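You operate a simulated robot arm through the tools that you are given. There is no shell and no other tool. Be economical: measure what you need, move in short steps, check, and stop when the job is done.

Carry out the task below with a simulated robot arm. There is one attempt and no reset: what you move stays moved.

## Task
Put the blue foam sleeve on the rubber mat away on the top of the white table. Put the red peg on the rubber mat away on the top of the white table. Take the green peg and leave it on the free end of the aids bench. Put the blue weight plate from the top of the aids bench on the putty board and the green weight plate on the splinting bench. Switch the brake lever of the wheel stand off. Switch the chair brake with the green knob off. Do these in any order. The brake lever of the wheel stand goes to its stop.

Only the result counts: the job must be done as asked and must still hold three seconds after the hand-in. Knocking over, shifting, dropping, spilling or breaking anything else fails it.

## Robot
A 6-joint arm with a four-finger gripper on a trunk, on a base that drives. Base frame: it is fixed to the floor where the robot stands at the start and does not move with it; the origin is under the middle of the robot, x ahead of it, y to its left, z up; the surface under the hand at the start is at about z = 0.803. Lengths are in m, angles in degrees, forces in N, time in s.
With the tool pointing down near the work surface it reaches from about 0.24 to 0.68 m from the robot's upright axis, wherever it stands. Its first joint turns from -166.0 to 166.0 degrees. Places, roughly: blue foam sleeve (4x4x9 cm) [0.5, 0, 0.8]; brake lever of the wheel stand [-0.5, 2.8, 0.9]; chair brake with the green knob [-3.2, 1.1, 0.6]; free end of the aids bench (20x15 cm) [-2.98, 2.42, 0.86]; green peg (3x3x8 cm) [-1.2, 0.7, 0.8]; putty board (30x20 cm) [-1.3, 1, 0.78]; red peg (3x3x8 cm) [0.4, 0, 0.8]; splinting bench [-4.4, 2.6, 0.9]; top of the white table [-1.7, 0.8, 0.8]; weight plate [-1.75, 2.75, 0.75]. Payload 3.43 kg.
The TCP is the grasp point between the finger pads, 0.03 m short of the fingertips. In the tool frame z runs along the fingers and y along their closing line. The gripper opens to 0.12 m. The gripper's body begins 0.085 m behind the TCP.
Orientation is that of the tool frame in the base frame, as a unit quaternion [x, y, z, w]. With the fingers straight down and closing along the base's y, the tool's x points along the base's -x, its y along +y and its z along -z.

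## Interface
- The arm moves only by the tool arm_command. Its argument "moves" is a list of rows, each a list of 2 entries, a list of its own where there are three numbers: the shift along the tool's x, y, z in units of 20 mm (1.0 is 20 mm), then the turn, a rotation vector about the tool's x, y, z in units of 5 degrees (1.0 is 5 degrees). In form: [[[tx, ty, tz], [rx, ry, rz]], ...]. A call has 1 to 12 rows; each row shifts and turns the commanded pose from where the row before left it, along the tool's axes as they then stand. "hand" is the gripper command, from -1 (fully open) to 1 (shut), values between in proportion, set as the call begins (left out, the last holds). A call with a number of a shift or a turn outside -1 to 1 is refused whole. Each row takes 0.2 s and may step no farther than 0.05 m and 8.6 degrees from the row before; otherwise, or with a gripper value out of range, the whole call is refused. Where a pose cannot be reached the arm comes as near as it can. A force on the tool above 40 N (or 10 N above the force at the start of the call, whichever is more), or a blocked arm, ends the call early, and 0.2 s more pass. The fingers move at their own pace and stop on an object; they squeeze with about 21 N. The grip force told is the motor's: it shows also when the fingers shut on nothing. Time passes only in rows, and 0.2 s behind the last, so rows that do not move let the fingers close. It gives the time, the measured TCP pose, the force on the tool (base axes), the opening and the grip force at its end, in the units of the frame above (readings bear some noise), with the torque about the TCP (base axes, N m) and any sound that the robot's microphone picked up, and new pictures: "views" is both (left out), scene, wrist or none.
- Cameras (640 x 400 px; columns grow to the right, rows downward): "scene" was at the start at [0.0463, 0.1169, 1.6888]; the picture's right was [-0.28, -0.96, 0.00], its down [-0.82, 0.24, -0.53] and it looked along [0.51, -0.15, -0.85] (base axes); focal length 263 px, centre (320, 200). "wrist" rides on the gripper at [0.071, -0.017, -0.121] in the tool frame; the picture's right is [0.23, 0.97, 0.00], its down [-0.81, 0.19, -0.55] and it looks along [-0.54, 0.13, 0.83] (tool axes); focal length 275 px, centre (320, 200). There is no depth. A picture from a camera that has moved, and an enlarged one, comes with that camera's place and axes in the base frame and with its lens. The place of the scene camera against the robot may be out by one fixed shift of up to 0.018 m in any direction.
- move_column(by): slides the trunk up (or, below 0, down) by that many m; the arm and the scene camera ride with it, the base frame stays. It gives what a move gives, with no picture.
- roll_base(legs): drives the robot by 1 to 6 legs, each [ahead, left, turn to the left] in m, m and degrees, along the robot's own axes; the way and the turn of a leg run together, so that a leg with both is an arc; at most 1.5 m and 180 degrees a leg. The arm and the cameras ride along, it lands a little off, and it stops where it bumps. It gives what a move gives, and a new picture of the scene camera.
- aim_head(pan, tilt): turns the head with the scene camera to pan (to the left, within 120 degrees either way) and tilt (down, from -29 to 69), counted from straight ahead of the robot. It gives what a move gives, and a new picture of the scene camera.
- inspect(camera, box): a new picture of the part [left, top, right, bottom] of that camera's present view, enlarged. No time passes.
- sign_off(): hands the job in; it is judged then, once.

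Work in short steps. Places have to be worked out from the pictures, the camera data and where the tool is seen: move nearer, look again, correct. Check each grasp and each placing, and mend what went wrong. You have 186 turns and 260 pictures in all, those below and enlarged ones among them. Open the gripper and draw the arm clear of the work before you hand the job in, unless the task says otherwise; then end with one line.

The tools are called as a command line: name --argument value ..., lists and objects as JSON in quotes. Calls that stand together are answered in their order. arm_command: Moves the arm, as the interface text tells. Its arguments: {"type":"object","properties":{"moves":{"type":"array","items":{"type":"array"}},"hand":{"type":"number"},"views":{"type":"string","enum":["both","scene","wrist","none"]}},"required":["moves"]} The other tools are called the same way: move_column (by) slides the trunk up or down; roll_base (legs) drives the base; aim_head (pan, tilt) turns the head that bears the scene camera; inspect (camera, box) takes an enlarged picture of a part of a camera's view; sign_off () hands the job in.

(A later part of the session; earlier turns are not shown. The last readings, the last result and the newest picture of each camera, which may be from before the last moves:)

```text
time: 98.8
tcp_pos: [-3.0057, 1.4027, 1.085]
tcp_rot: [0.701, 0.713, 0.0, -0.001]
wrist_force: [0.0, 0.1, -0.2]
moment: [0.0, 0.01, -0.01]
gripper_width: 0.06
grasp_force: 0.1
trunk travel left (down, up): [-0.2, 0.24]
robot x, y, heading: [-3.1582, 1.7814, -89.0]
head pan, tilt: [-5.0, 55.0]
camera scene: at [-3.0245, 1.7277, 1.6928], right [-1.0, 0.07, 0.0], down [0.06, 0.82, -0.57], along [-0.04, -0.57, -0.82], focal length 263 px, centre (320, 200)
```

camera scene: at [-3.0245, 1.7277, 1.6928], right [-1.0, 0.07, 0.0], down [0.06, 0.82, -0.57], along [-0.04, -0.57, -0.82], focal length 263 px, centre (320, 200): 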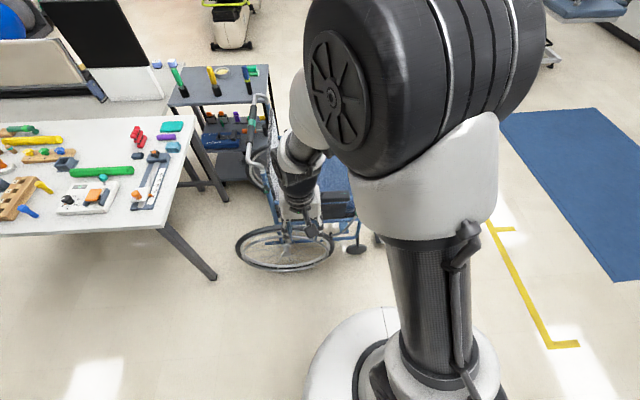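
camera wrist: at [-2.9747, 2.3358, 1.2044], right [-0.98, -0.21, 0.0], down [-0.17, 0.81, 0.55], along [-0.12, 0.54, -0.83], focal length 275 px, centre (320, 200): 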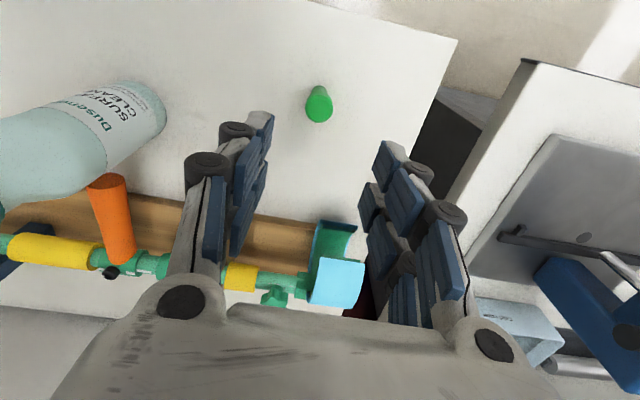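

The arm hides the brake; I take a wrist picture.

arm_command --moves '[[[-0.5, 1, 0], [0, 0, 0]], [[0, 1, 0], [0, 0, 0]], [[0, 1, 0], [0, 0, 0]], [[0, 1, 0], [0, 0, 0]]]' --views "wrist"

```text
time: 99.8
tcp_pos: [-2.9253, 1.3952, 1.0862]
tcp_rot: [0.702, 0.712, 0.0, 0.0]
wrist_force: [-0.5, 0.2, 0.7]
moment: [0.0, 0.01, -0.02]
gripper_width: 0.0602
grasp_force: 0.1
trunk travel left (down, up): [-0.2, 0.24]
robot x, y, heading: [-3.1564, 1.7821, -88.9]
head pan, tilt: [-5.0, 55.0]
camera wrist: at [-2.9443, 1.4666, 1.2064], right [0.97, 0.24, 0.0], down [0.2, -0.81, 0.55], along [0.14, -0.54, -0.83], focal length 275 px, centre (320, 200)
```

wrist: 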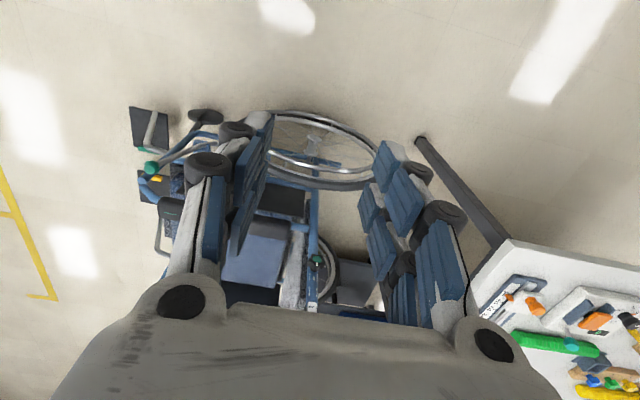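

Green knob at (152,168) in the wrist view → about (-3.27, 1.06). I zoom in.

inspect --camera "wrist" --box '[100, 90, 340, 240]'

inspect --camera "scene" --box '[220, 140, 400, 290]'

```text
2.67 times, centred on (220, 165) of wrist
camera zoom: at [-2.9443, 1.4666, 1.2064], right [0.97, 0.24, 0.0], down [0.2, -0.81, 0.55], along [0.14, -0.54, -0.83], focal length 734 px, centre (587, 293)
```

zoom: 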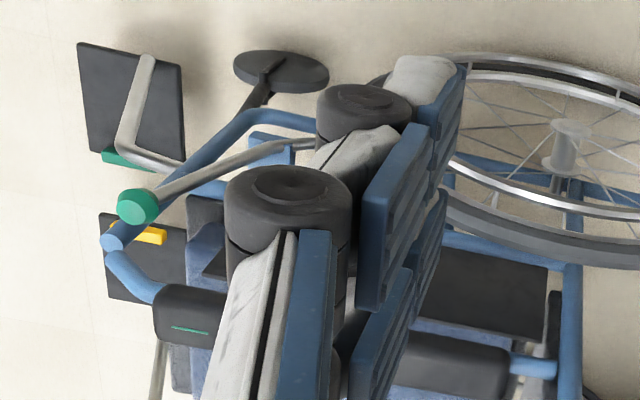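

```text
2.67 times, centred on (310, 215) of scene
camera zoom: at [-3.0241, 1.7278, 1.6927], right [-1.0, 0.07, 0.0], down [0.06, 0.82, -0.57], along [-0.04, -0.57, -0.82], focal length 702 px, centre (347, 160)
```

zoom: 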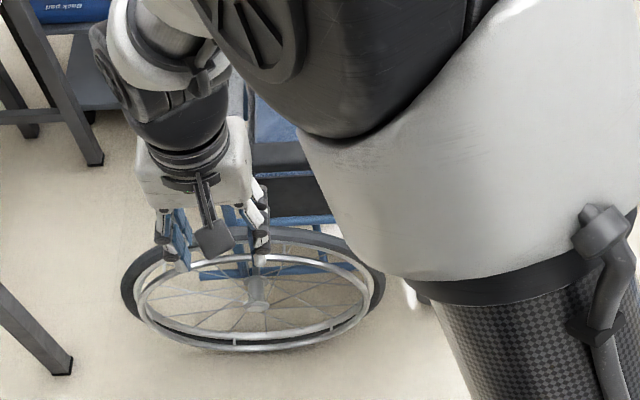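

The lever runs forward (−x) from a pivot by the wheel. I shift right so that the head camera sees it past the arm.

roll_base --legs '[[0, -0.45, 0]]'

aim_head --pan 10 --tilt 55

inspect --camera "scene" --box '[200, 80, 440, 230]'

```text
time: 102.6
tcp_pos: [-3.3809, 1.3884, 1.0865]
tcp_rot: [0.7, 0.714, 0.0, 0.001]
wrist_force: [0.4, 0.2, 0.1]
moment: [0.02, -0.03, -0.03]
gripper_width: 0.0597
grasp_force: 0.0
trunk travel left (down, up): [-0.2, 0.24]
robot x, y, heading: [-3.6166, 1.7744, -88.7]
head pan, tilt: [-5.0, 55.0]
camera scene: at [-3.4815, 1.7201, 1.6928], right [-1.0, 0.07, 0.0], down [0.05, 0.82, -0.57], along [-0.04, -0.57, -0.82], focal length 263 px, centre (320, 200)
```

scene: 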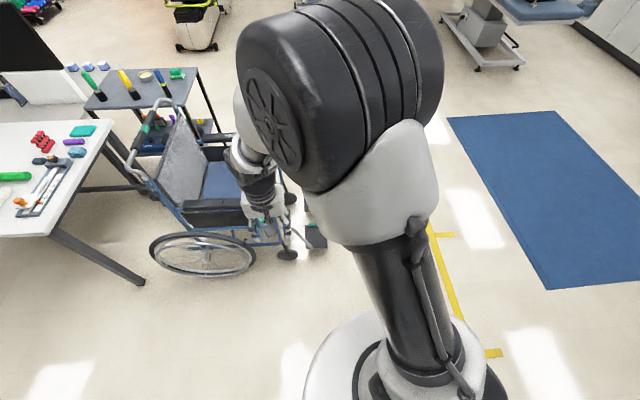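

```text
time: 103.3
tcp_pos: [-3.3794, 1.3885, 1.0868]
tcp_rot: [0.699, 0.715, 0.0, 0.0]
wrist_force: [0.7, -0.1, -0.5]
moment: [-0.02, 0.02, 0.0]
gripper_width: 0.0601
grasp_force: 0.1
trunk travel left (down, up): [-0.2, 0.24]
robot x, y, heading: [-3.6168, 1.7719, -88.5]
head pan, tilt: [10.0, 55.0]
camera scene: at [-3.4621, 1.7213, 1.6928], right [-0.98, -0.19, 0.0], down [-0.16, 0.8, -0.57], along [0.11, -0.56, -0.82], focal length 263 px, centre (320, 200)
```

scene: 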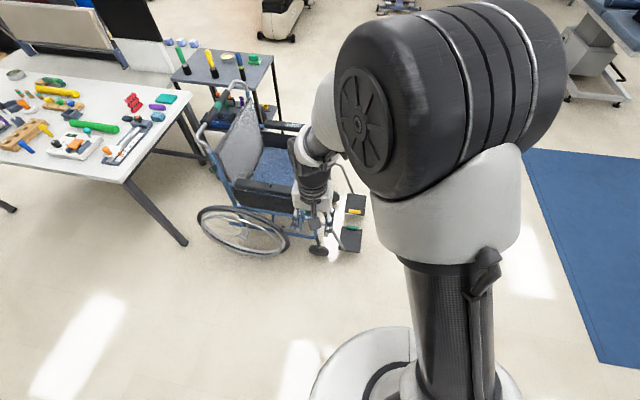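

```text
2.67 times, centred on (320, 155) of scene
camera zoom: at [-3.4621, 1.7213, 1.6928], right [-0.98, -0.19, 0.0], down [-0.16, 0.8, -0.57], along [0.11, -0.56, -0.82], focal length 702 px, centre (320, 320)
```

zoom: 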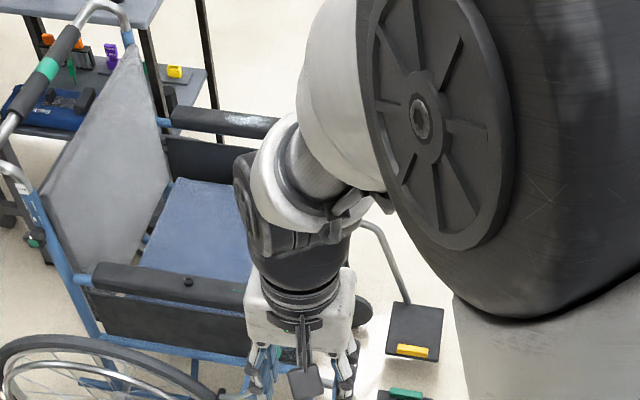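

The arm still blocks; I swing it to the robot's right and look again.

arm_command --moves '[[[0, -1, 0], [0, 0, 0]], [[0, -1, 0], [0, 0, 0]], [[0, -1, 0], [0, 0, 0]], [[0, -1, 0], [0, 0, 0]], [[0, -1, 0], [0, 0, 0]], [[0, -1, 0], [0, 0, 0]], [[0, -1, 0], [0, 0, 0]], [[0, -1, 0], [0, 0, 0]], [[0, -1, 0], [0, 0, 0]], [[0, -1, 0], [0, 0, 0]], [[0, -1, 0], [0, 0, 0]], [[0, -1, 0], [0, 0, 0]]]' --views "none"

inspect --camera "scene" --box '[190, 120, 380, 260]'

```text
time: 105.9
tcp_pos: [-3.6194, 1.3837, 1.0867]
tcp_rot: [0.699, 0.715, 0.0, 0.0]
wrist_force: [-0.5, -0.1, -0.1]
moment: [0.03, 0.02, -0.01]
gripper_width: 0.0601
grasp_force: 0.0
trunk travel left (down, up): [-0.2, 0.24]
robot x, y, heading: [-3.6165, 1.7735, -88.9]
head pan, tilt: [10.0, 55.0]
```

```text
2.86 times, centred on (285, 190) of scene
camera zoom: at [-3.4625, 1.7213, 1.6928], right [-0.98, -0.19, 0.0], down [-0.16, 0.8, -0.57], along [0.11, -0.56, -0.82], focal length 752 px, centre (420, 229)
```

zoom: 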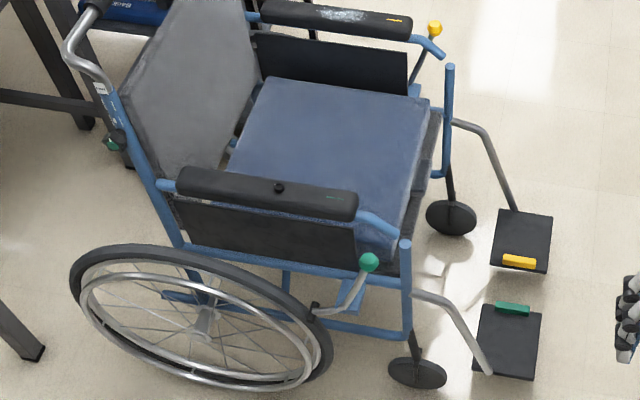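

Good view. I zoom into each brake to judge its state.

inspect --camera "scene" --box '[270, 190, 340, 234]'

inspect --camera "scene" --box '[300, 115, 370, 159]'

```text
9.09 times, centred on (305, 212) of scene
camera zoom: at [-3.4625, 1.7213, 1.6928], right [-0.98, -0.19, 0.0], down [-0.16, 0.8, -0.57], along [0.11, -0.56, -0.82], focal length 2394 px, centre (456, 91)
```

zoom: 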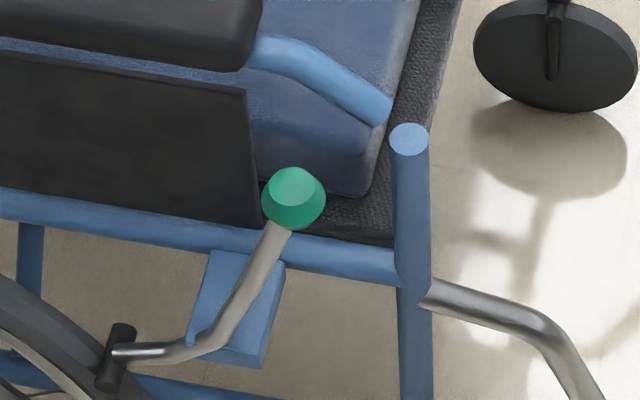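

```text
9.09 times, centred on (335, 137) of scene
camera zoom: at [-3.4625, 1.7213, 1.6928], right [-0.98, -0.19, 0.0], down [-0.16, 0.8, -0.57], along [0.11, -0.56, -0.82], focal length 2394 px, centre (184, 773)
```

zoom: 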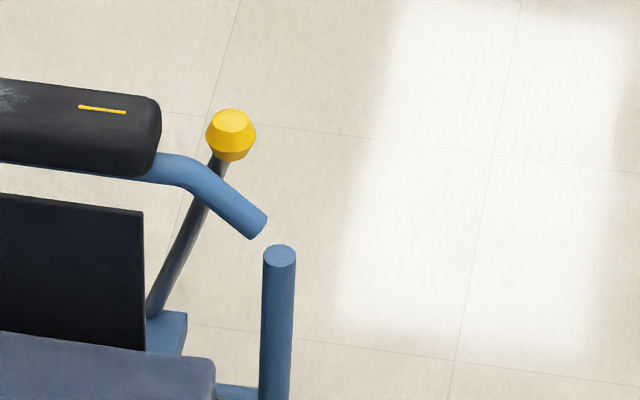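

Triangulating, the green knob is at about (-3.25, 1.084, 0.636), lever pivot near (-3.20, 1.09, 0.50), shoe against the tyre (brake on). I move nearer and lower the trunk, keeping fingers closing along x.

roll_base --legs '[[0.2, 0.12, 0]]'

move_column --by -0.2

arm_command --moves '[[[0, 0, 0], [0, 0, 0]]]' --views "both"

```text
time: 107.7
tcp_pos: [-3.4939, 1.1861, 1.0863]
tcp_rot: [0.7, 0.714, 0.0, 0.0]
wrist_force: [0.1, 0.6, -0.1]
moment: [0.02, 0.01, 0.03]
gripper_width: 0.06
grasp_force: 0.1
trunk travel left (down, up): [-0.2, 0.24]
robot x, y, heading: [-3.4859, 1.5742, -88.7]
head pan, tilt: [10.0, 55.0]
camera scene: at [-3.3359, 1.5235, 1.6927], right [-0.98, -0.19, 0.0], down [-0.16, 0.8, -0.57], along [0.11, -0.56, -0.82], focal length 263 px, centre (320, 200)
```

scene: 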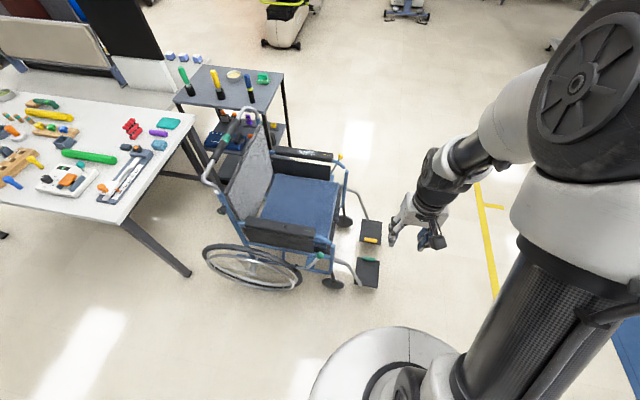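

```text
time: 109.9
tcp_pos: [-3.4952, 1.1878, 0.8885]
tcp_rot: [0.7, 0.714, 0.001, 0.0]
wrist_force: [0.5, -0.2, -0.3]
moment: [0.02, -0.02, 0.0]
gripper_width: 0.0599
grasp_force: 0.0
trunk travel left (down, up): [0.0, 0.44]
robot x, y, heading: [-3.4909, 1.5753, -88.7]
head pan, tilt: [10.0, 55.0]
```

```text
time: 110.3
tcp_pos: [-3.4946, 1.1873, 0.887]
tcp_rot: [0.7, 0.714, 0.0, 0.001]
wrist_force: [-0.1, 0.5, 0.4]
moment: [0.03, 0.0, -0.03]
gripper_width: 0.06
grasp_force: 0.1
trunk travel left (down, up): [0.0, 0.44]
robot x, y, heading: [-3.4896, 1.5766, -88.9]
head pan, tilt: [10.0, 55.0]
camera scene: at [-3.3366, 1.5246, 1.4928], right [-0.98, -0.19, 0.0], down [-0.16, 0.8, -0.57], along [0.11, -0.56, -0.82], focal length 263 px, centre (320, 200)
camera wrist: at [-3.5142, 1.2584, 1.0073], right [0.97, 0.25, 0.0], down [0.21, -0.81, 0.55], along [0.14, -0.54, -0.83], focal length 275 px, centre (320, 200)
```

scene: 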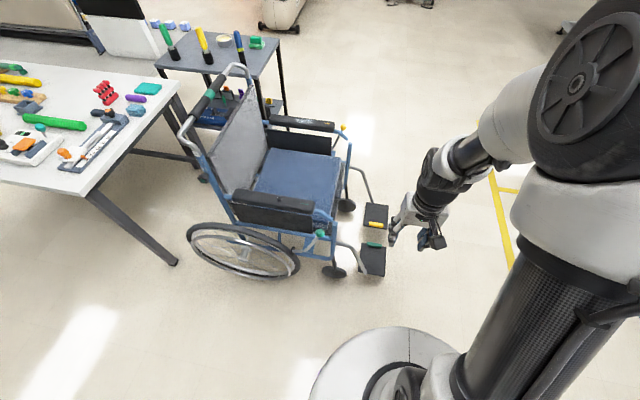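
wrist: 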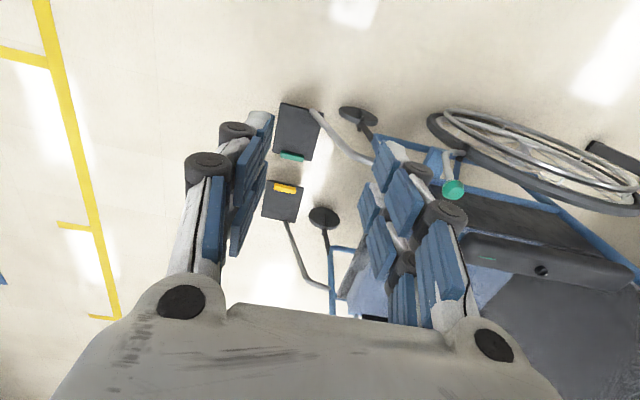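

Knob now at about (-3.255, 1.09, 0.645). I zoom on the lever from this lower angle.

inspect --camera "scene" --box '[280, 205, 352, 250]'

inspect --camera "wrist" --box '[400, 120, 540, 220]'

```text
8.89 times, centred on (316, 228) of scene
camera zoom: at [-3.3366, 1.5246, 1.4928], right [-0.98, -0.19, 0.0], down [-0.16, 0.8, -0.57], along [0.11, -0.56, -0.82], focal length 2341 px, centre (356, -44)
```

zoom: 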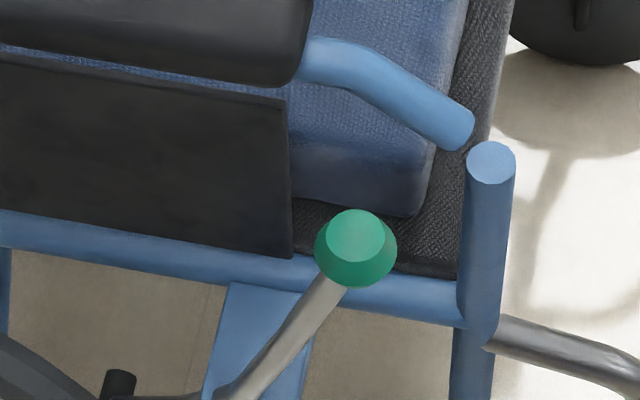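

```text
4.00 times, centred on (470, 170) of wrist
camera zoom: at [-3.5142, 1.2584, 1.0073], right [0.97, 0.25, 0.0], down [0.21, -0.81, 0.55], along [0.14, -0.54, -0.83], focal length 1101 px, centre (-280, 320)
```

zoom: 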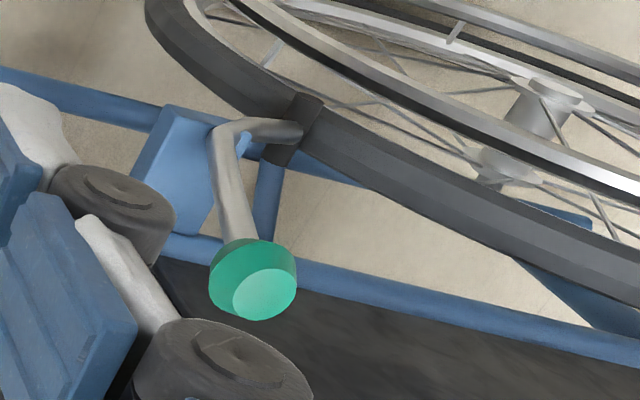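

Shoe lies on the tyre: brake on. I move above the knob with fingers opened to 8 cm and look before lowering.

arm_command --moves '[[[-0.43, 1, 0], [0, 0, 0]], [[-0.43, 1, 0], [0, 0, 0]], [[-0.43, 1, 0], [0, 0, 0]], [[-0.43, 1, 0], [0, 0, 0]], [[-0.43, 1, 0], [0, 0, 0]], [[-0.43, 1, 0], [0, 0, 0]], [[-0.43, 1, 0], [0, 0, 0]], [[-0.43, 1, 0], [0, 0, 0]], [[-0.43, 1, 0], [0, 0, 0]], [[-0.43, 1, 0], [0, 0, 0]], [[-0.4, 1, 0], [0, 0, 0]], [[-0.4, 0.9, 0], [0, 0, 0]]]' --hand -0.33 --views "none"

arm_command --moves '[[[0, 0, 1], [0, 0, 0]], [[0, 0, 1], [0, 0, 0]], [[0, 0, 1], [0, 0, 0]], [[0, 0, 1], [0, 0, 0]], [[0, 0, 1], [0, 0, 0]], [[0, 0, 1], [0, 0, 0]], [[0, 0, 1], [0, 0, 0]]]' --views "both"

```text
time: 112.9
tcp_pos: [-3.2536, 1.0907, 0.887]
tcp_rot: [0.7, 0.714, 0.0, -0.001]
wrist_force: [0.0, 0.1, -0.7]
moment: [0.02, 0.03, 0.01]
gripper_width: 0.0801
grasp_force: 0.0
trunk travel left (down, up): [0.0, 0.44]
robot x, y, heading: [-3.4879, 1.5746, -88.9]
head pan, tilt: [10.0, 55.0]
```

```text
time: 114.5
tcp_pos: [-3.2548, 1.0904, 0.7477]
tcp_rot: [0.7, 0.715, 0.0, 0.0]
wrist_force: [-0.4, -1.5, 0.3]
moment: [0.03, -0.02, -0.02]
gripper_width: 0.0797
grasp_force: 0.1
trunk travel left (down, up): [0.0, 0.44]
robot x, y, heading: [-3.4907, 1.577, -88.7]
head pan, tilt: [10.0, 55.0]
camera scene: at [-3.3365, 1.5245, 1.4927], right [-0.98, -0.19, 0.0], down [-0.16, 0.8, -0.57], along [0.11, -0.56, -0.82], focal length 263 px, centre (320, 200)
camera wrist: at [-3.2735, 1.1616, 0.8669], right [0.97, 0.25, 0.0], down [0.21, -0.81, 0.55], along [0.14, -0.54, -0.83], focal length 275 px, centre (320, 200)
```

scene: 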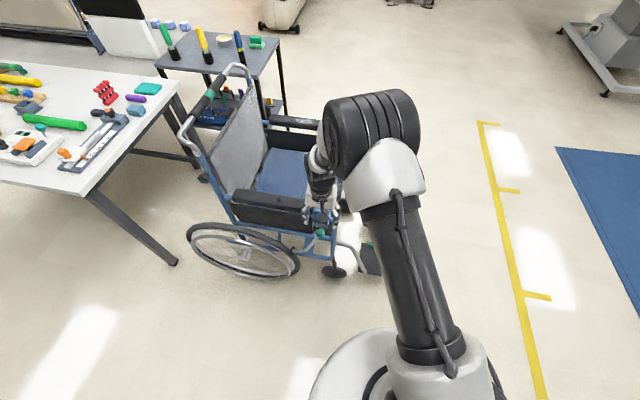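
wrist: 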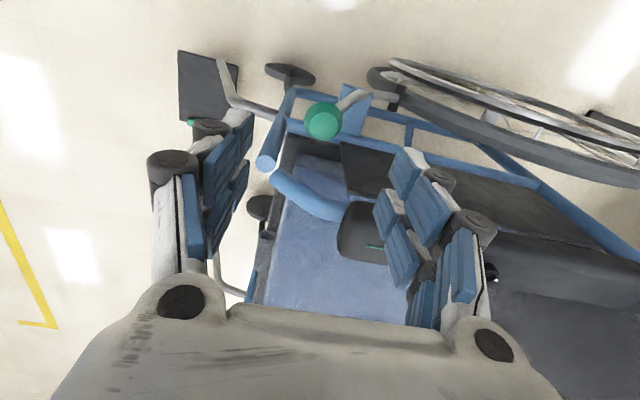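

Knob is centred under the TCP at (-3.253, 1.094). Lower by 10 cm to straddle it.

arm_command --moves '[[[0.2, 0, 1], [0, 0, 0]], [[0, 0, 1], [0, 0, 0]], [[0, 0, 1], [0, 0, 0]], [[0, 0, 1], [0, 0, 0]], [[0, 0, 0.8], [0, 0, 0]]]' --views "wrist"

```text
time: 115.7
tcp_pos: [-3.2543, 1.0948, 0.6536]
tcp_rot: [0.7, 0.714, 0.0, 0.0]
wrist_force: [0.3, 0.2, -0.1]
moment: [0.01, 0.02, 0.01]
gripper_width: 0.0797
grasp_force: 0.0
trunk travel left (down, up): [0.0, 0.44]
robot x, y, heading: [-3.4879, 1.5733, -89.1]
head pan, tilt: [10.0, 55.0]
camera wrist: at [-3.2737, 1.165, 0.7716], right [0.97, 0.25, 0.0], down [0.21, -0.81, 0.55], along [0.14, -0.54, -0.83], focal length 275 px, centre (320, 200)
```

wrist: 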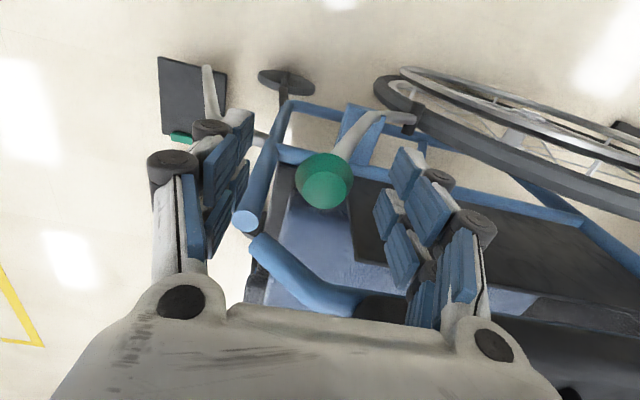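

Knob is caged. I close to 4.5 cm and push gently rearward (+x), watching force.

arm_command --moves '[[[0, 0, 0], [0, 0, 0]], [[0, 0, 0], [0, 0, 0]], [[0, 0.3, 0], [0, 0, 0]], [[0, 0.3, 0], [0, 0, 0]], [[0, 0.2, 0], [0, 0, 0]]]' --hand 0.25 --views "wrist"

```text
time: 116.9
tcp_pos: [-3.2389, 1.0963, 0.6526]
tcp_rot: [0.7, 0.715, 0.0, 0.0]
wrist_force: [-3.3, -0.9, 1.3]
moment: [-0.03, 0.09, -0.03]
gripper_width: 0.047
grasp_force: 1.8
trunk travel left (down, up): [0.0, 0.44]
robot x, y, heading: [-3.4929, 1.5765, -88.8]
head pan, tilt: [10.0, 55.0]
camera wrist: at [-3.2577, 1.1658, 0.772], right [0.97, 0.25, 0.0], down [0.21, -0.81, 0.55], along [0.14, -0.54, -0.83], focal length 275 px, centre (320, 200)
```

wrist: 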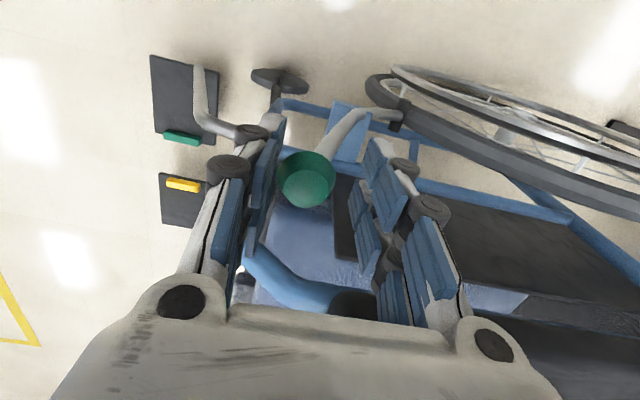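

Front finger just touches (3 N). I push on a few mm at a time.

arm_command --moves '[[[0, 0.2, 0], [0, 0, 0]], [[0, 0.2, 0], [0, 0, 0]], [[0, 0.2, -0.1], [0, 0, 0]]]' --views "wrist"

```text
time: 117.7
tcp_pos: [-3.2279, 1.0954, 0.6517]
tcp_rot: [0.7, 0.714, 0.001, 0.0]
wrist_force: [-2.9, -0.3, 0.1]
moment: [0.02, 0.08, -0.02]
gripper_width: 0.0468
grasp_force: 1.3
trunk travel left (down, up): [0.0, 0.44]
robot x, y, heading: [-3.49, 1.5776, -88.9]
head pan, tilt: [10.0, 55.0]
camera wrist: at [-3.2463, 1.1658, 0.7724], right [0.97, 0.25, 0.0], down [0.21, -0.81, 0.55], along [0.14, -0.54, -0.83], focal length 275 px, centre (320, 200)
```

wrist: 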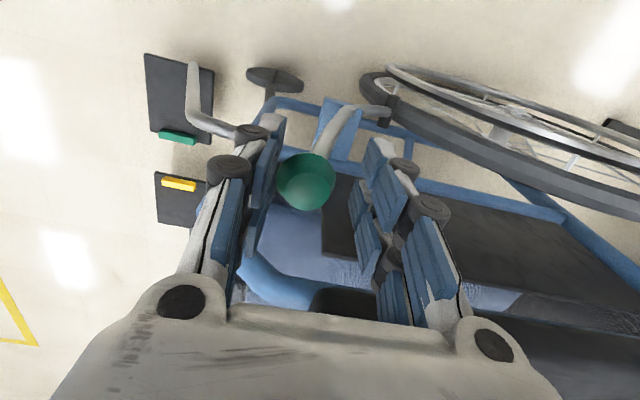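

The lever moves back easily at ~3 N. Continue further along the arc.

arm_command --moves '[[[0, 0.4, -0.1], [0, 0, 0]], [[0, 0.4, 0], [0, 0, 0]], [[0, 0.4, 0], [0, 0, 0]], [[0, 0.4, 0], [0, 0, 0]]]' --views "both"

```text
time: 118.7
tcp_pos: [-3.1942, 1.0967, 0.656]
tcp_rot: [0.7, 0.714, 0.001, 0.0]
wrist_force: [-3.1, 0.3, -0.1]
moment: [-0.04, 0.05, -0.02]
gripper_width: 0.0464
grasp_force: 1.1
trunk travel left (down, up): [0.0, 0.44]
robot x, y, heading: [-3.4875, 1.5778, -89.0]
head pan, tilt: [10.0, 55.0]
camera scene: at [-3.3368, 1.5247, 1.4928], right [-0.98, -0.19, 0.0], down [-0.16, 0.8, -0.57], along [0.11, -0.56, -0.82], focal length 263 px, centre (320, 200)
camera wrist: at [-3.214, 1.1666, 0.7756], right [0.97, 0.25, 0.0], down [0.21, -0.81, 0.55], along [0.14, -0.54, -0.83], focal length 275 px, centre (320, 200)
```

scene: 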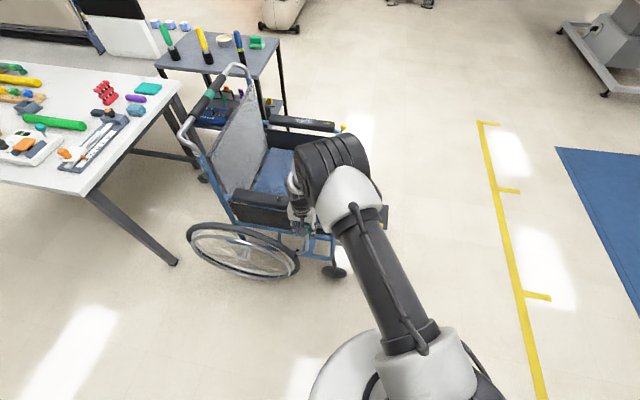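
wrist: 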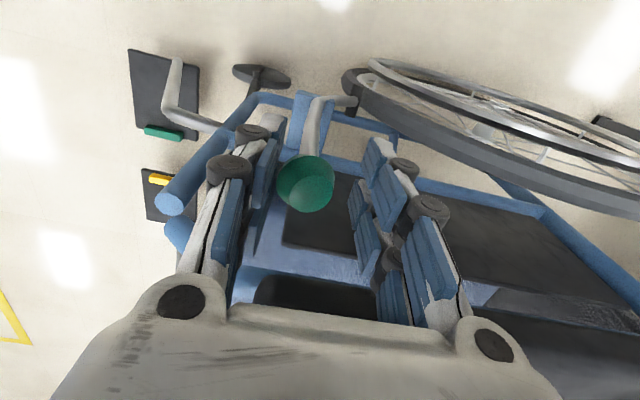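

Lever is upright now, chair unmoved. I keep pushing rearward, following the arc downward.

arm_command --moves '[[[0, 0.4, 0], [0, 0, 0]], [[0, 0.4, 0.05], [0, 0, 0]], [[0, 0.4, 0.1], [0, 0, 0]], [[0, 0.4, 0.1], [0, 0, 0]], [[0, 0.4, 0.15], [0, 0, 0]]]' --views "wrist"

```text
time: 119.9
tcp_pos: [-3.1534, 1.0957, 0.6472]
tcp_rot: [0.7, 0.714, 0.0, -0.001]
wrist_force: [-0.8, 0.3, -0.4]
moment: [-0.03, 0.0, -0.02]
gripper_width: 0.0461
grasp_force: 1.2
trunk travel left (down, up): [0.0, 0.44]
robot x, y, heading: [-3.4891, 1.5726, -88.8]
head pan, tilt: [10.0, 55.0]
camera wrist: at [-3.1746, 1.1667, 0.7674], right [0.97, 0.25, 0.0], down [0.21, -0.81, 0.55], along [0.14, -0.54, -0.83], focal length 275 px, centre (320, 200)
```

wrist: 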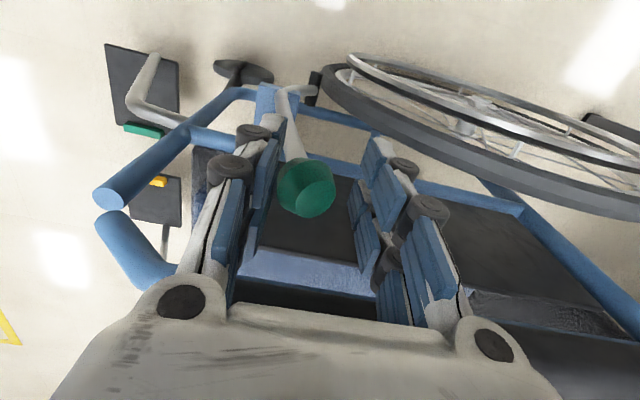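

The shoe is coming off the tyre. Continue to the end of travel with care.

arm_command --moves '[[[0, 0.4, 0.15], [0, 0, 0]], [[0, 0.4, 0.2], [0, 0, 0]], [[0, 0.4, 0.2], [0, 0, 0]], [[0, 0.3, 0.2], [0, 0, 0]]]' --views "wrist"

```text
time: 120.9
tcp_pos: [-3.1257, 1.0968, 0.6324]
tcp_rot: [0.701, 0.714, -0.001, -0.001]
wrist_force: [-9.2, -0.3, 8.2]
moment: [-0.09, 0.43, -0.04]
gripper_width: 0.0506
grasp_force: 4.8
trunk travel left (down, up): [0.0, 0.44]
robot x, y, heading: [-3.492, 1.5754, -88.9]
head pan, tilt: [10.0, 55.0]
camera wrist: at [-3.145, 1.1681, 0.7523], right [0.97, 0.25, 0.0], down [0.21, -0.81, 0.55], along [0.14, -0.53, -0.83], focal length 275 px, centre (320, 200)
```

wrist: 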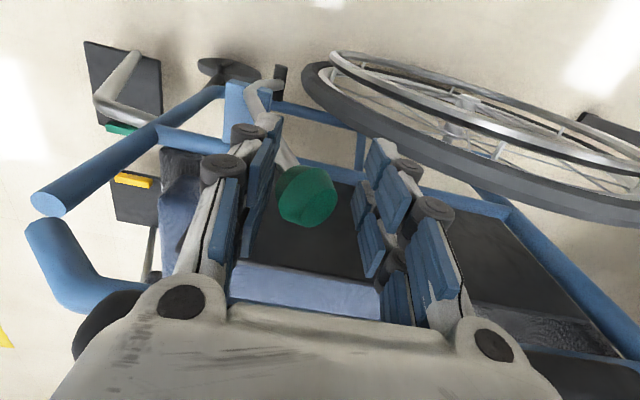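

Stop felt (9 N) with the shoe well clear of the tyre. I back off, open, and rise to check that it stays.

arm_command --moves '[[[0, -0.3, -0.1], [0, 0, 0]], [[0, -0.2, 0], [0, 0, 0]], [[0, 0, 0], [0, 0, 0]], [[0, 0, -0.5], [0, 0, 0]], [[0, 0, -1], [0, 0, 0]], [[0, 0, -1], [0, 0, 0]], [[0, 0, -1], [0, 0, 0]], [[0, 0, -1], [0, 0, 0]], [[0, 0, -1], [0, 0, 0]], [[0, 0, -1], [0, 0, 0]]]' --hand -0.33 --views "wrist"

```text
time: 123.1
tcp_pos: [-3.1347, 1.0967, 0.7655]
tcp_rot: [0.7, 0.714, 0.0, 0.0]
wrist_force: [-0.6, -0.1, -0.2]
moment: [-0.03, 0.01, -0.01]
gripper_width: 0.0796
grasp_force: 0.0
trunk travel left (down, up): [0.0, 0.44]
robot x, y, heading: [-3.4904, 1.5771, -88.9]
head pan, tilt: [10.0, 55.0]
camera wrist: at [-3.1539, 1.1679, 0.8859], right [0.97, 0.25, 0.0], down [0.21, -0.81, 0.55], along [0.14, -0.54, -0.83], focal length 275 px, centre (320, 200)
```

wrist: 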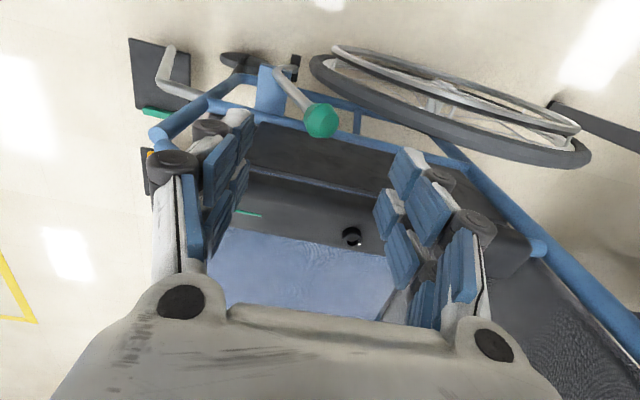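

Lever stays off. I raise the trunk, retract the arm and go back to the aids bench for the plates.

move_column --by 0.26

arm_command --moves '[[[0.4, -1, 0], [0, 0, 0]], [[0.4, -1, 0], [0, 0, 0]], [[0.4, -1, 0], [0, 0, 0]], [[0.4, -1, 0], [0, 0, 0]], [[0.4, -1, 0], [0, 0, 0]], [[0.4, -1, 0], [0, 0, 0]], [[0.4, -1, 0], [0, 0, 0]], [[0.4, -1, 0], [0, 0, 0]], [[0.4, -1, 0], [0, 0, 0]], [[0.4, -1, 0], [0, 0, 0]], [[0.4, -1, 0], [0, 0, 0]], [[0.4, -1, 0], [0, 0, 0]]]' --hand -1 --views "none"

roll_base --legs '[[-0.25, 0, 0], [0, 0, 89], [0, 0, 90], [0, -1.4, 0], [0, -0.15, 0]]'

aim_head --pan 0 --tilt 40

```text
time: 125.7
tcp_pos: [-3.1341, 1.0972, 1.0253]
tcp_rot: [0.7, 0.714, 0.0, 0.0]
wrist_force: [0.8, -0.2, 0.2]
moment: [-0.01, 0.0, -0.01]
gripper_width: 0.0798
grasp_force: 0.0
trunk travel left (down, up): [-0.26, 0.18]
robot x, y, heading: [-3.4892, 1.5769, -88.8]
head pan, tilt: [10.0, 55.0]
```

```text
time: 128.3
tcp_pos: [-3.377, 1.188, 1.0243]
tcp_rot: [0.7, 0.714, 0.0, 0.001]
wrist_force: [-0.1, 0.5, -0.3]
moment: [-0.02, -0.02, 0.05]
gripper_width: 0.12
grasp_force: 0.0
trunk travel left (down, up): [-0.26, 0.18]
robot x, y, heading: [-3.4877, 1.5781, -88.9]
head pan, tilt: [10.0, 55.0]
```

```text
time: 145.2
tcp_pos: [-2.0404, 2.1707, 1.0246]
tcp_rot: [-0.696, 0.718, 0.001, 0.0]
wrist_force: [0.6, -0.2, 0.3]
moment: [0.01, 0.08, 0.0]
gripper_width: 0.1201
grasp_force: 0.1
trunk travel left (down, up): [-0.26, 0.18]
robot x, y, heading: [-1.9456, 1.7763, 88.2]
head pan, tilt: [10.0, 55.0]
camera scene: at [-2.0945, 1.8277, 1.7529], right [0.99, 0.14, 0.0], down [0.12, -0.81, -0.57], along [-0.08, 0.57, -0.82], focal length 263 px, centre (320, 200)
```

scene: 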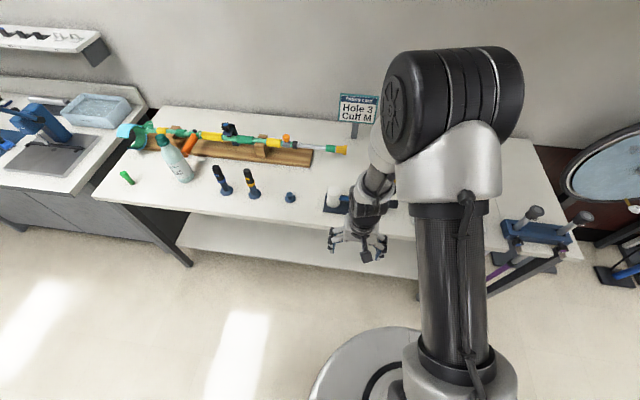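

```text
time: 146.0
tcp_pos: [-2.0411, 2.17, 1.0252]
tcp_rot: [-0.697, 0.717, -0.001, 0.0]
wrist_force: [0.5, -0.4, 0.6]
moment: [-0.02, -0.01, 0.0]
gripper_width: 0.1198
grasp_force: 0.0
trunk travel left (down, up): [-0.26, 0.18]
robot x, y, heading: [-1.9453, 1.7746, 88.2]
head pan, tilt: [0.0, 40.0]
camera scene: at [-2.0833, 1.8415, 1.7734], right [1.0, -0.03, 0.0], down [-0.02, -0.64, -0.77], along [0.02, 0.77, -0.64], focal length 263 px, centre (320, 200)
```

scene: 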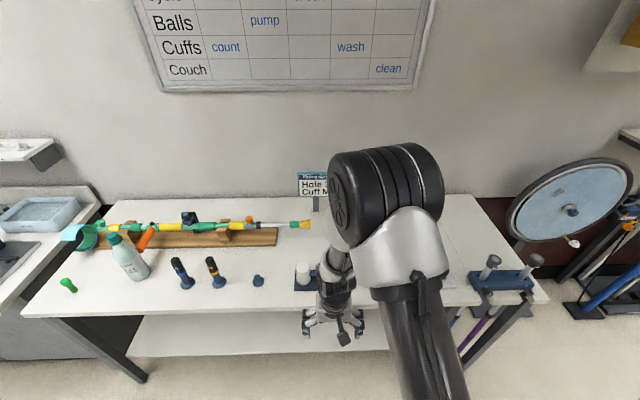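

I raise the trunk, drive 0.15 m closer, and extend the arm over the bench to view the plates with the wrist camera.

move_column --by 0.12

roll_base --legs '[[0.15, -0.06, 0]]'

arm_command --moves '[[[-1, -0.5, 0], [0, 0, 0]], [[-1, -0.5, 0], [0, 0, 0]], [[-1, -0.5, 0], [0, 0, 0]], [[-1, -0.5, 0], [0, 0, 0]], [[-1, 0, 0], [0, 0, 0]], [[-1, 0, 0], [0, 0, 0]]]' --views "both"

```text
time: 147.5
tcp_pos: [-2.0412, 2.1695, 1.145]
tcp_rot: [-0.696, 0.718, 0.0, 0.0]
wrist_force: [0.3, 0.1, -0.2]
moment: [-0.01, -0.03, -0.05]
gripper_width: 0.12
grasp_force: 0.0
trunk travel left (down, up): [-0.38, 0.06]
robot x, y, heading: [-1.9449, 1.7789, 88.2]
head pan, tilt: [0.0, 40.0]
```

```text
time: 148.9
tcp_pos: [-1.9751, 2.3157, 1.1442]
tcp_rot: [-0.695, 0.719, 0.0, 0.0]
wrist_force: [-0.2, -0.5, -0.5]
moment: [-0.04, 0.02, -0.02]
gripper_width: 0.1199
grasp_force: 0.0
trunk travel left (down, up): [-0.38, 0.06]
robot x, y, heading: [-1.8798, 1.925, 88.3]
head pan, tilt: [0.0, 40.0]
camera scene: at [-2.0174, 1.9889, 1.8935], right [1.0, -0.03, 0.0], down [-0.02, -0.64, -0.77], along [0.02, 0.77, -0.64], focal length 263 px, centre (320, 200)
```

scene: 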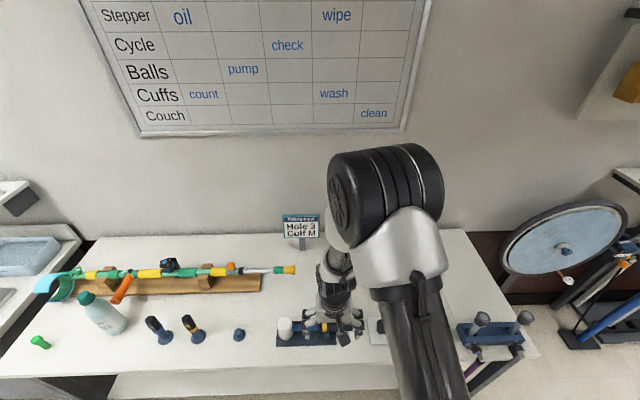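

```text
time: 150.3
tcp_pos: [-1.93, 2.4349, 1.145]
tcp_rot: [-0.696, 0.718, 0.0, 0.0]
wrist_force: [0.5, 0.1, -0.5]
moment: [0.0, 0.0, -0.02]
gripper_width: 0.1199
grasp_force: 0.2
trunk travel left (down, up): [-0.38, 0.06]
robot x, y, heading: [-1.8782, 1.9223, 88.2]
head pan, tilt: [0.0, 40.0]
camera scene: at [-2.0177, 1.9884, 1.8934], right [1.0, -0.03, 0.0], down [-0.02, -0.64, -0.77], along [0.02, 0.77, -0.64], focal length 263 px, centre (320, 200)
camera wrist: at [-1.9168, 2.3629, 1.2644], right [-0.98, -0.2, 0.0], down [-0.17, 0.82, 0.55], along [-0.11, 0.54, -0.83], focal length 275 px, centre (320, 200)
```

scene: 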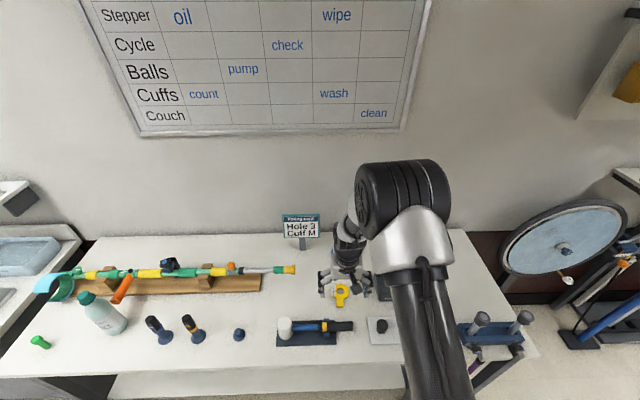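
wrist: 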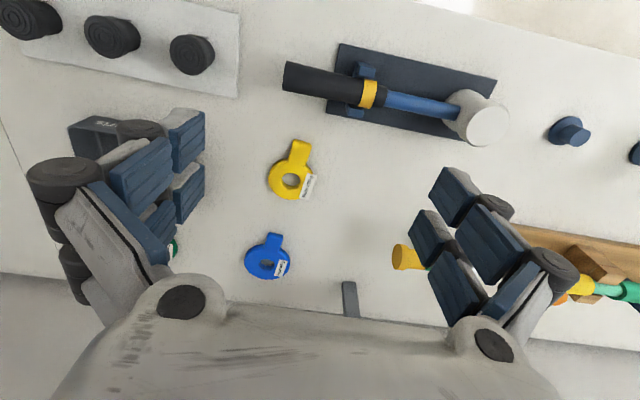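

The blue plate's hub is at about (-1.894, 2.79), its tab pointing toward me, ending near y 2.72. I creep forward carefully to gain reach.

roll_base --legs '[[0.06, 0, 0]]'

arm_command --moves '[[[-1, -0.5, 0], [0, 0, 0]], [[-1, -0.5, 0], [0, 0, 0]], [[-1, -0.3, 0], [0, 0, 0]], [[-1, 0, 0], [0, 0, 0]], [[-1, 0, 0], [0, 0, 0]], [[-1, 0, 0], [0, 0, 0]], [[-1, 0, 0], [0, 0, 0]], [[-1, 0, 0], [0, 0, 0]]]' --views "wrist"

```text
time: 151.3
tcp_pos: [-1.9283, 2.4945, 1.1438]
tcp_rot: [-0.695, 0.719, -0.001, -0.001]
wrist_force: [1.4, -0.3, 1.0]
moment: [-0.04, 0.0, -0.01]
gripper_width: 0.1198
grasp_force: 0.1
trunk travel left (down, up): [-0.38, 0.06]
robot x, y, heading: [-1.88, 1.9812, 88.1]
head pan, tilt: [0.0, 40.0]
camera scene: at [-2.0161, 2.0492, 1.8934], right [1.0, -0.03, 0.0], down [-0.02, -0.64, -0.77], along [0.02, 0.76, -0.64], focal length 263 px, centre (320, 200)
```

scene: 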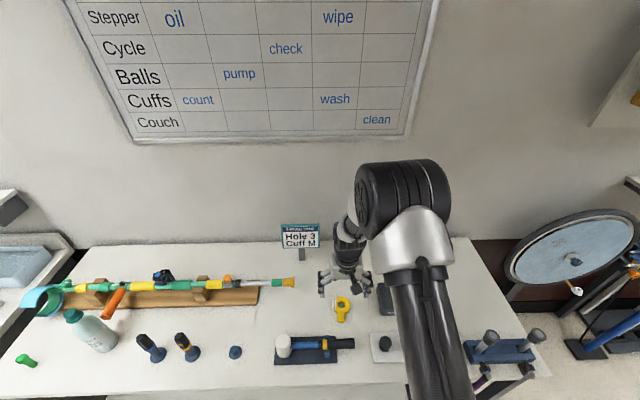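

```text
time: 153.1
tcp_pos: [-1.8992, 2.6531, 1.1445]
tcp_rot: [-0.696, 0.718, 0.001, 0.0]
wrist_force: [0.1, -0.1, 0.5]
moment: [-0.03, 0.0, 0.02]
gripper_width: 0.1199
grasp_force: 0.1
trunk travel left (down, up): [-0.38, 0.06]
robot x, y, heading: [-1.8791, 1.9827, 88.0]
head pan, tilt: [0.0, 40.0]
camera wrist: at [-1.8856, 2.5815, 1.2645], right [-0.98, -0.2, 0.0], down [-0.17, 0.82, 0.55], along [-0.11, 0.54, -0.83], focal length 275 px, centre (320, 200)
```

wrist: 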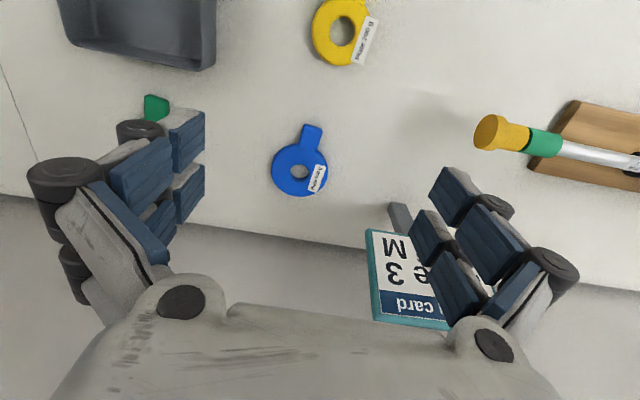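

Blue hub at about (-1.893, 2.787), disc ~9 cm across, tab toward me. To reach the disc I tilt the tool forward by 30° about the TCP.

arm_command --moves '[[[0, 0, 0], [0, -1, 0]], [[0, 0, 0], [0, -1, 0]], [[0, 0, 0], [0, -1, 0]], [[0, 0, 0], [0, -1, 0]], [[0, 0, 0], [0, -1, 0]], [[0, 0, 0], [0, -1, 0]]]' --views "wrist"

```text
time: 154.5
tcp_pos: [-1.8958, 2.6547, 1.1457]
tcp_rot: [-0.674, 0.697, 0.168, 0.18]
wrist_force: [0.8, -0.8, 0.0]
moment: [0.0, 0.02, -0.01]
gripper_width: 0.12
grasp_force: 0.0
trunk travel left (down, up): [-0.38, 0.06]
robot x, y, heading: [-1.8783, 1.9799, 88.1]
head pan, tilt: [0.0, 40.0]
camera wrist: at [-1.8854, 2.5325, 1.2174], right [-0.98, -0.17, -0.12], down [-0.18, 0.46, 0.87], along [-0.09, 0.87, -0.48], focal length 275 px, centre (320, 200)
```

wrist: 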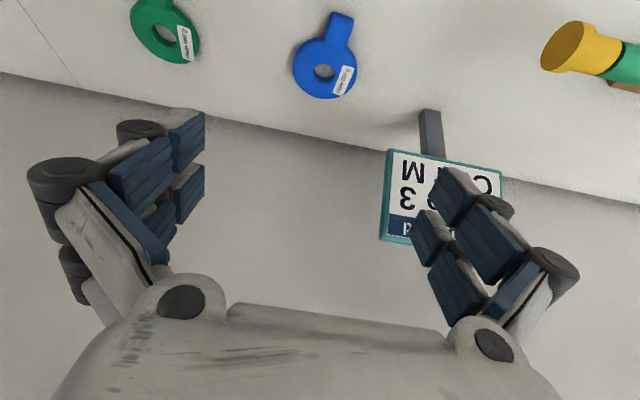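

Hub confirmed at (-1.893, 2.787). I move forward over it (in the tilted frame) and descend halfway.

arm_command --moves '[[[-0.866, 0, 0.5], [0, 0, 0]], [[-0.866, 0, 0.5], [0, 0, 0]], [[-0.866, 0, 0.5], [0, 0, 0]], [[-0.866, 0, 0.5], [0, 0, 0]], [[-0.866, 0, 0.5], [0, 0, 0]], [[-0.866, 0, 0.5], [0, 0, 0]], [[0.5, 0, 0.866], [0, 0, 0]], [[0.5, 0, 0.866], [0, 0, 0]], [[0.5, 0, 0.866], [0, 0, 0]], [[0.5, 0, 0.866], [0, 0, 0]], [[0.5, 0, 0.866], [0, 0, 0]], [[0.5, 0, 0.866], [0, 0, 0]]]' --views "both"

```text
time: 157.1
tcp_pos: [-1.8946, 2.7732, 1.0255]
tcp_rot: [-0.672, 0.693, 0.181, 0.187]
wrist_force: [0.5, 0.2, 0.2]
moment: [-0.03, 0.02, 0.01]
gripper_width: 0.12
grasp_force: 0.0
trunk travel left (down, up): [-0.38, 0.06]
robot x, y, heading: [-1.8784, 1.9839, 88.3]
head pan, tilt: [0.0, 40.0]
camera scene: at [-2.0162, 2.0471, 1.8934], right [1.0, -0.03, 0.0], down [-0.02, -0.64, -0.77], along [0.02, 0.77, -0.64], focal length 263 px, centre (320, 200)
camera wrist: at [-1.8824, 2.6498, 1.0932], right [-0.98, -0.17, -0.12], down [-0.18, 0.43, 0.88], along [-0.1, 0.89, -0.45], focal length 275 px, centre (320, 200)
```

scene: 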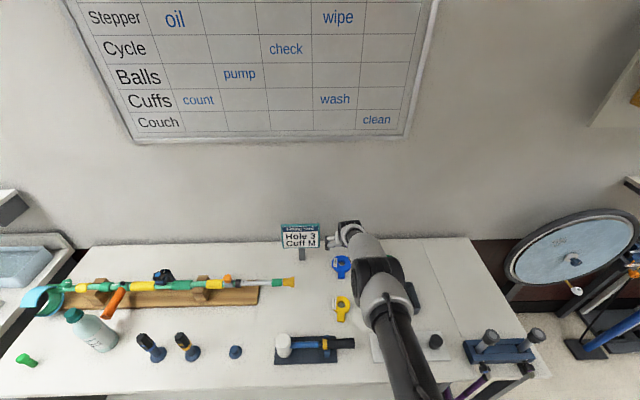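
wrist: 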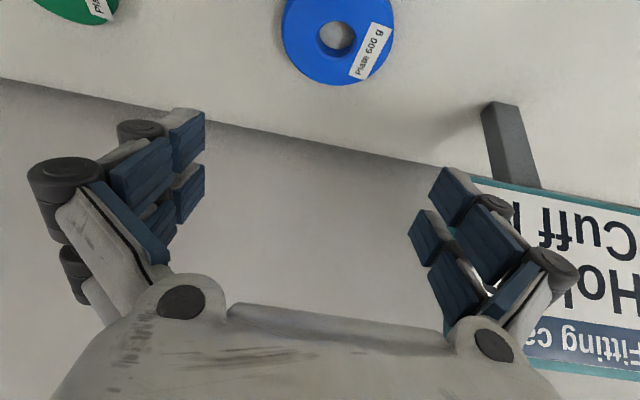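

Aligned: hub at (-1.895, 2.79), "600 g" plate. I descend to near the bench.

arm_command --moves '[[[0.5, 0, 0.866], [0, 0, 0]], [[0.5, 0, 0.866], [0, 0, 0]], [[0.5, 0, 0.866], [0, 0, 0]], [[0.5, 0, 0.866], [0, 0, 0]], [[0.5, 0, 0.866], [0, 0, 0]]]' --views "wrist"

```text
time: 158.3
tcp_pos: [-1.8943, 2.7437, 0.9511]
tcp_rot: [-0.672, 0.693, 0.181, 0.187]
wrist_force: [0.5, 0.3, 1.8]
moment: [-0.11, 0.0, 0.0]
gripper_width: 0.1198
grasp_force: 0.1
out of reach, approached as far as the arm can: row 2, 3, 4, 5
trunk travel left (down, up): [-0.38, 0.06]
robot x, y, heading: [-1.8815, 1.977, 88.3]
head pan, tilt: [0.0, 40.0]
camera wrist: at [-1.8825, 2.6213, 1.0184], right [-0.98, -0.17, -0.12], down [-0.18, 0.43, 0.88], along [-0.1, 0.89, -0.45], focal length 275 px, centre (320, 200)
```

wrist: 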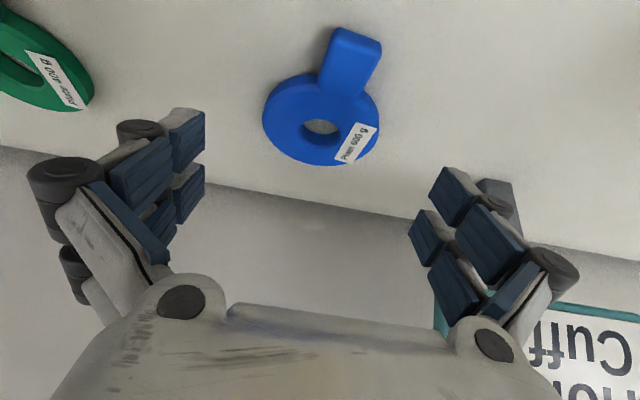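

Out of reach at this trunk height. I raise the arm, then lower the trunk so the arm works nearer shoulder height.

arm_command --moves '[[[-0.5, 0, -0.866], [0, 0, 0]], [[-0.5, 0, -0.866], [0, 0, 0]], [[-0.5, 0, -0.866], [0, 0, 0]], [[-0.5, 0, -0.866], [0, 0, 0]], [[-0.5, 0, -0.866], [0, 0, 0]], [[-0.5, 0, -0.866], [0, 0, 0]]]' --views "none"

move_column --by -0.06

```text
time: 159.7
tcp_pos: [-1.8945, 2.7446, 1.0688]
tcp_rot: [-0.672, 0.693, 0.18, 0.186]
wrist_force: [-0.2, 0.3, -0.9]
moment: [0.0, 0.02, 0.01]
gripper_width: 0.1199
grasp_force: 0.0
trunk travel left (down, up): [-0.38, 0.06]
robot x, y, heading: [-1.8779, 1.98, 88.1]
head pan, tilt: [0.0, 40.0]
```

```text
time: 160.7
tcp_pos: [-1.8959, 2.7472, 1.0075]
tcp_rot: [-0.672, 0.694, 0.18, 0.186]
wrist_force: [-0.3, -1.2, 0.3]
moment: [0.01, 0.01, 0.0]
gripper_width: 0.12
grasp_force: 0.0
trunk travel left (down, up): [-0.32, 0.12]
robot x, y, heading: [-1.8779, 1.9834, 88.1]
head pan, tilt: [0.0, 40.0]
```

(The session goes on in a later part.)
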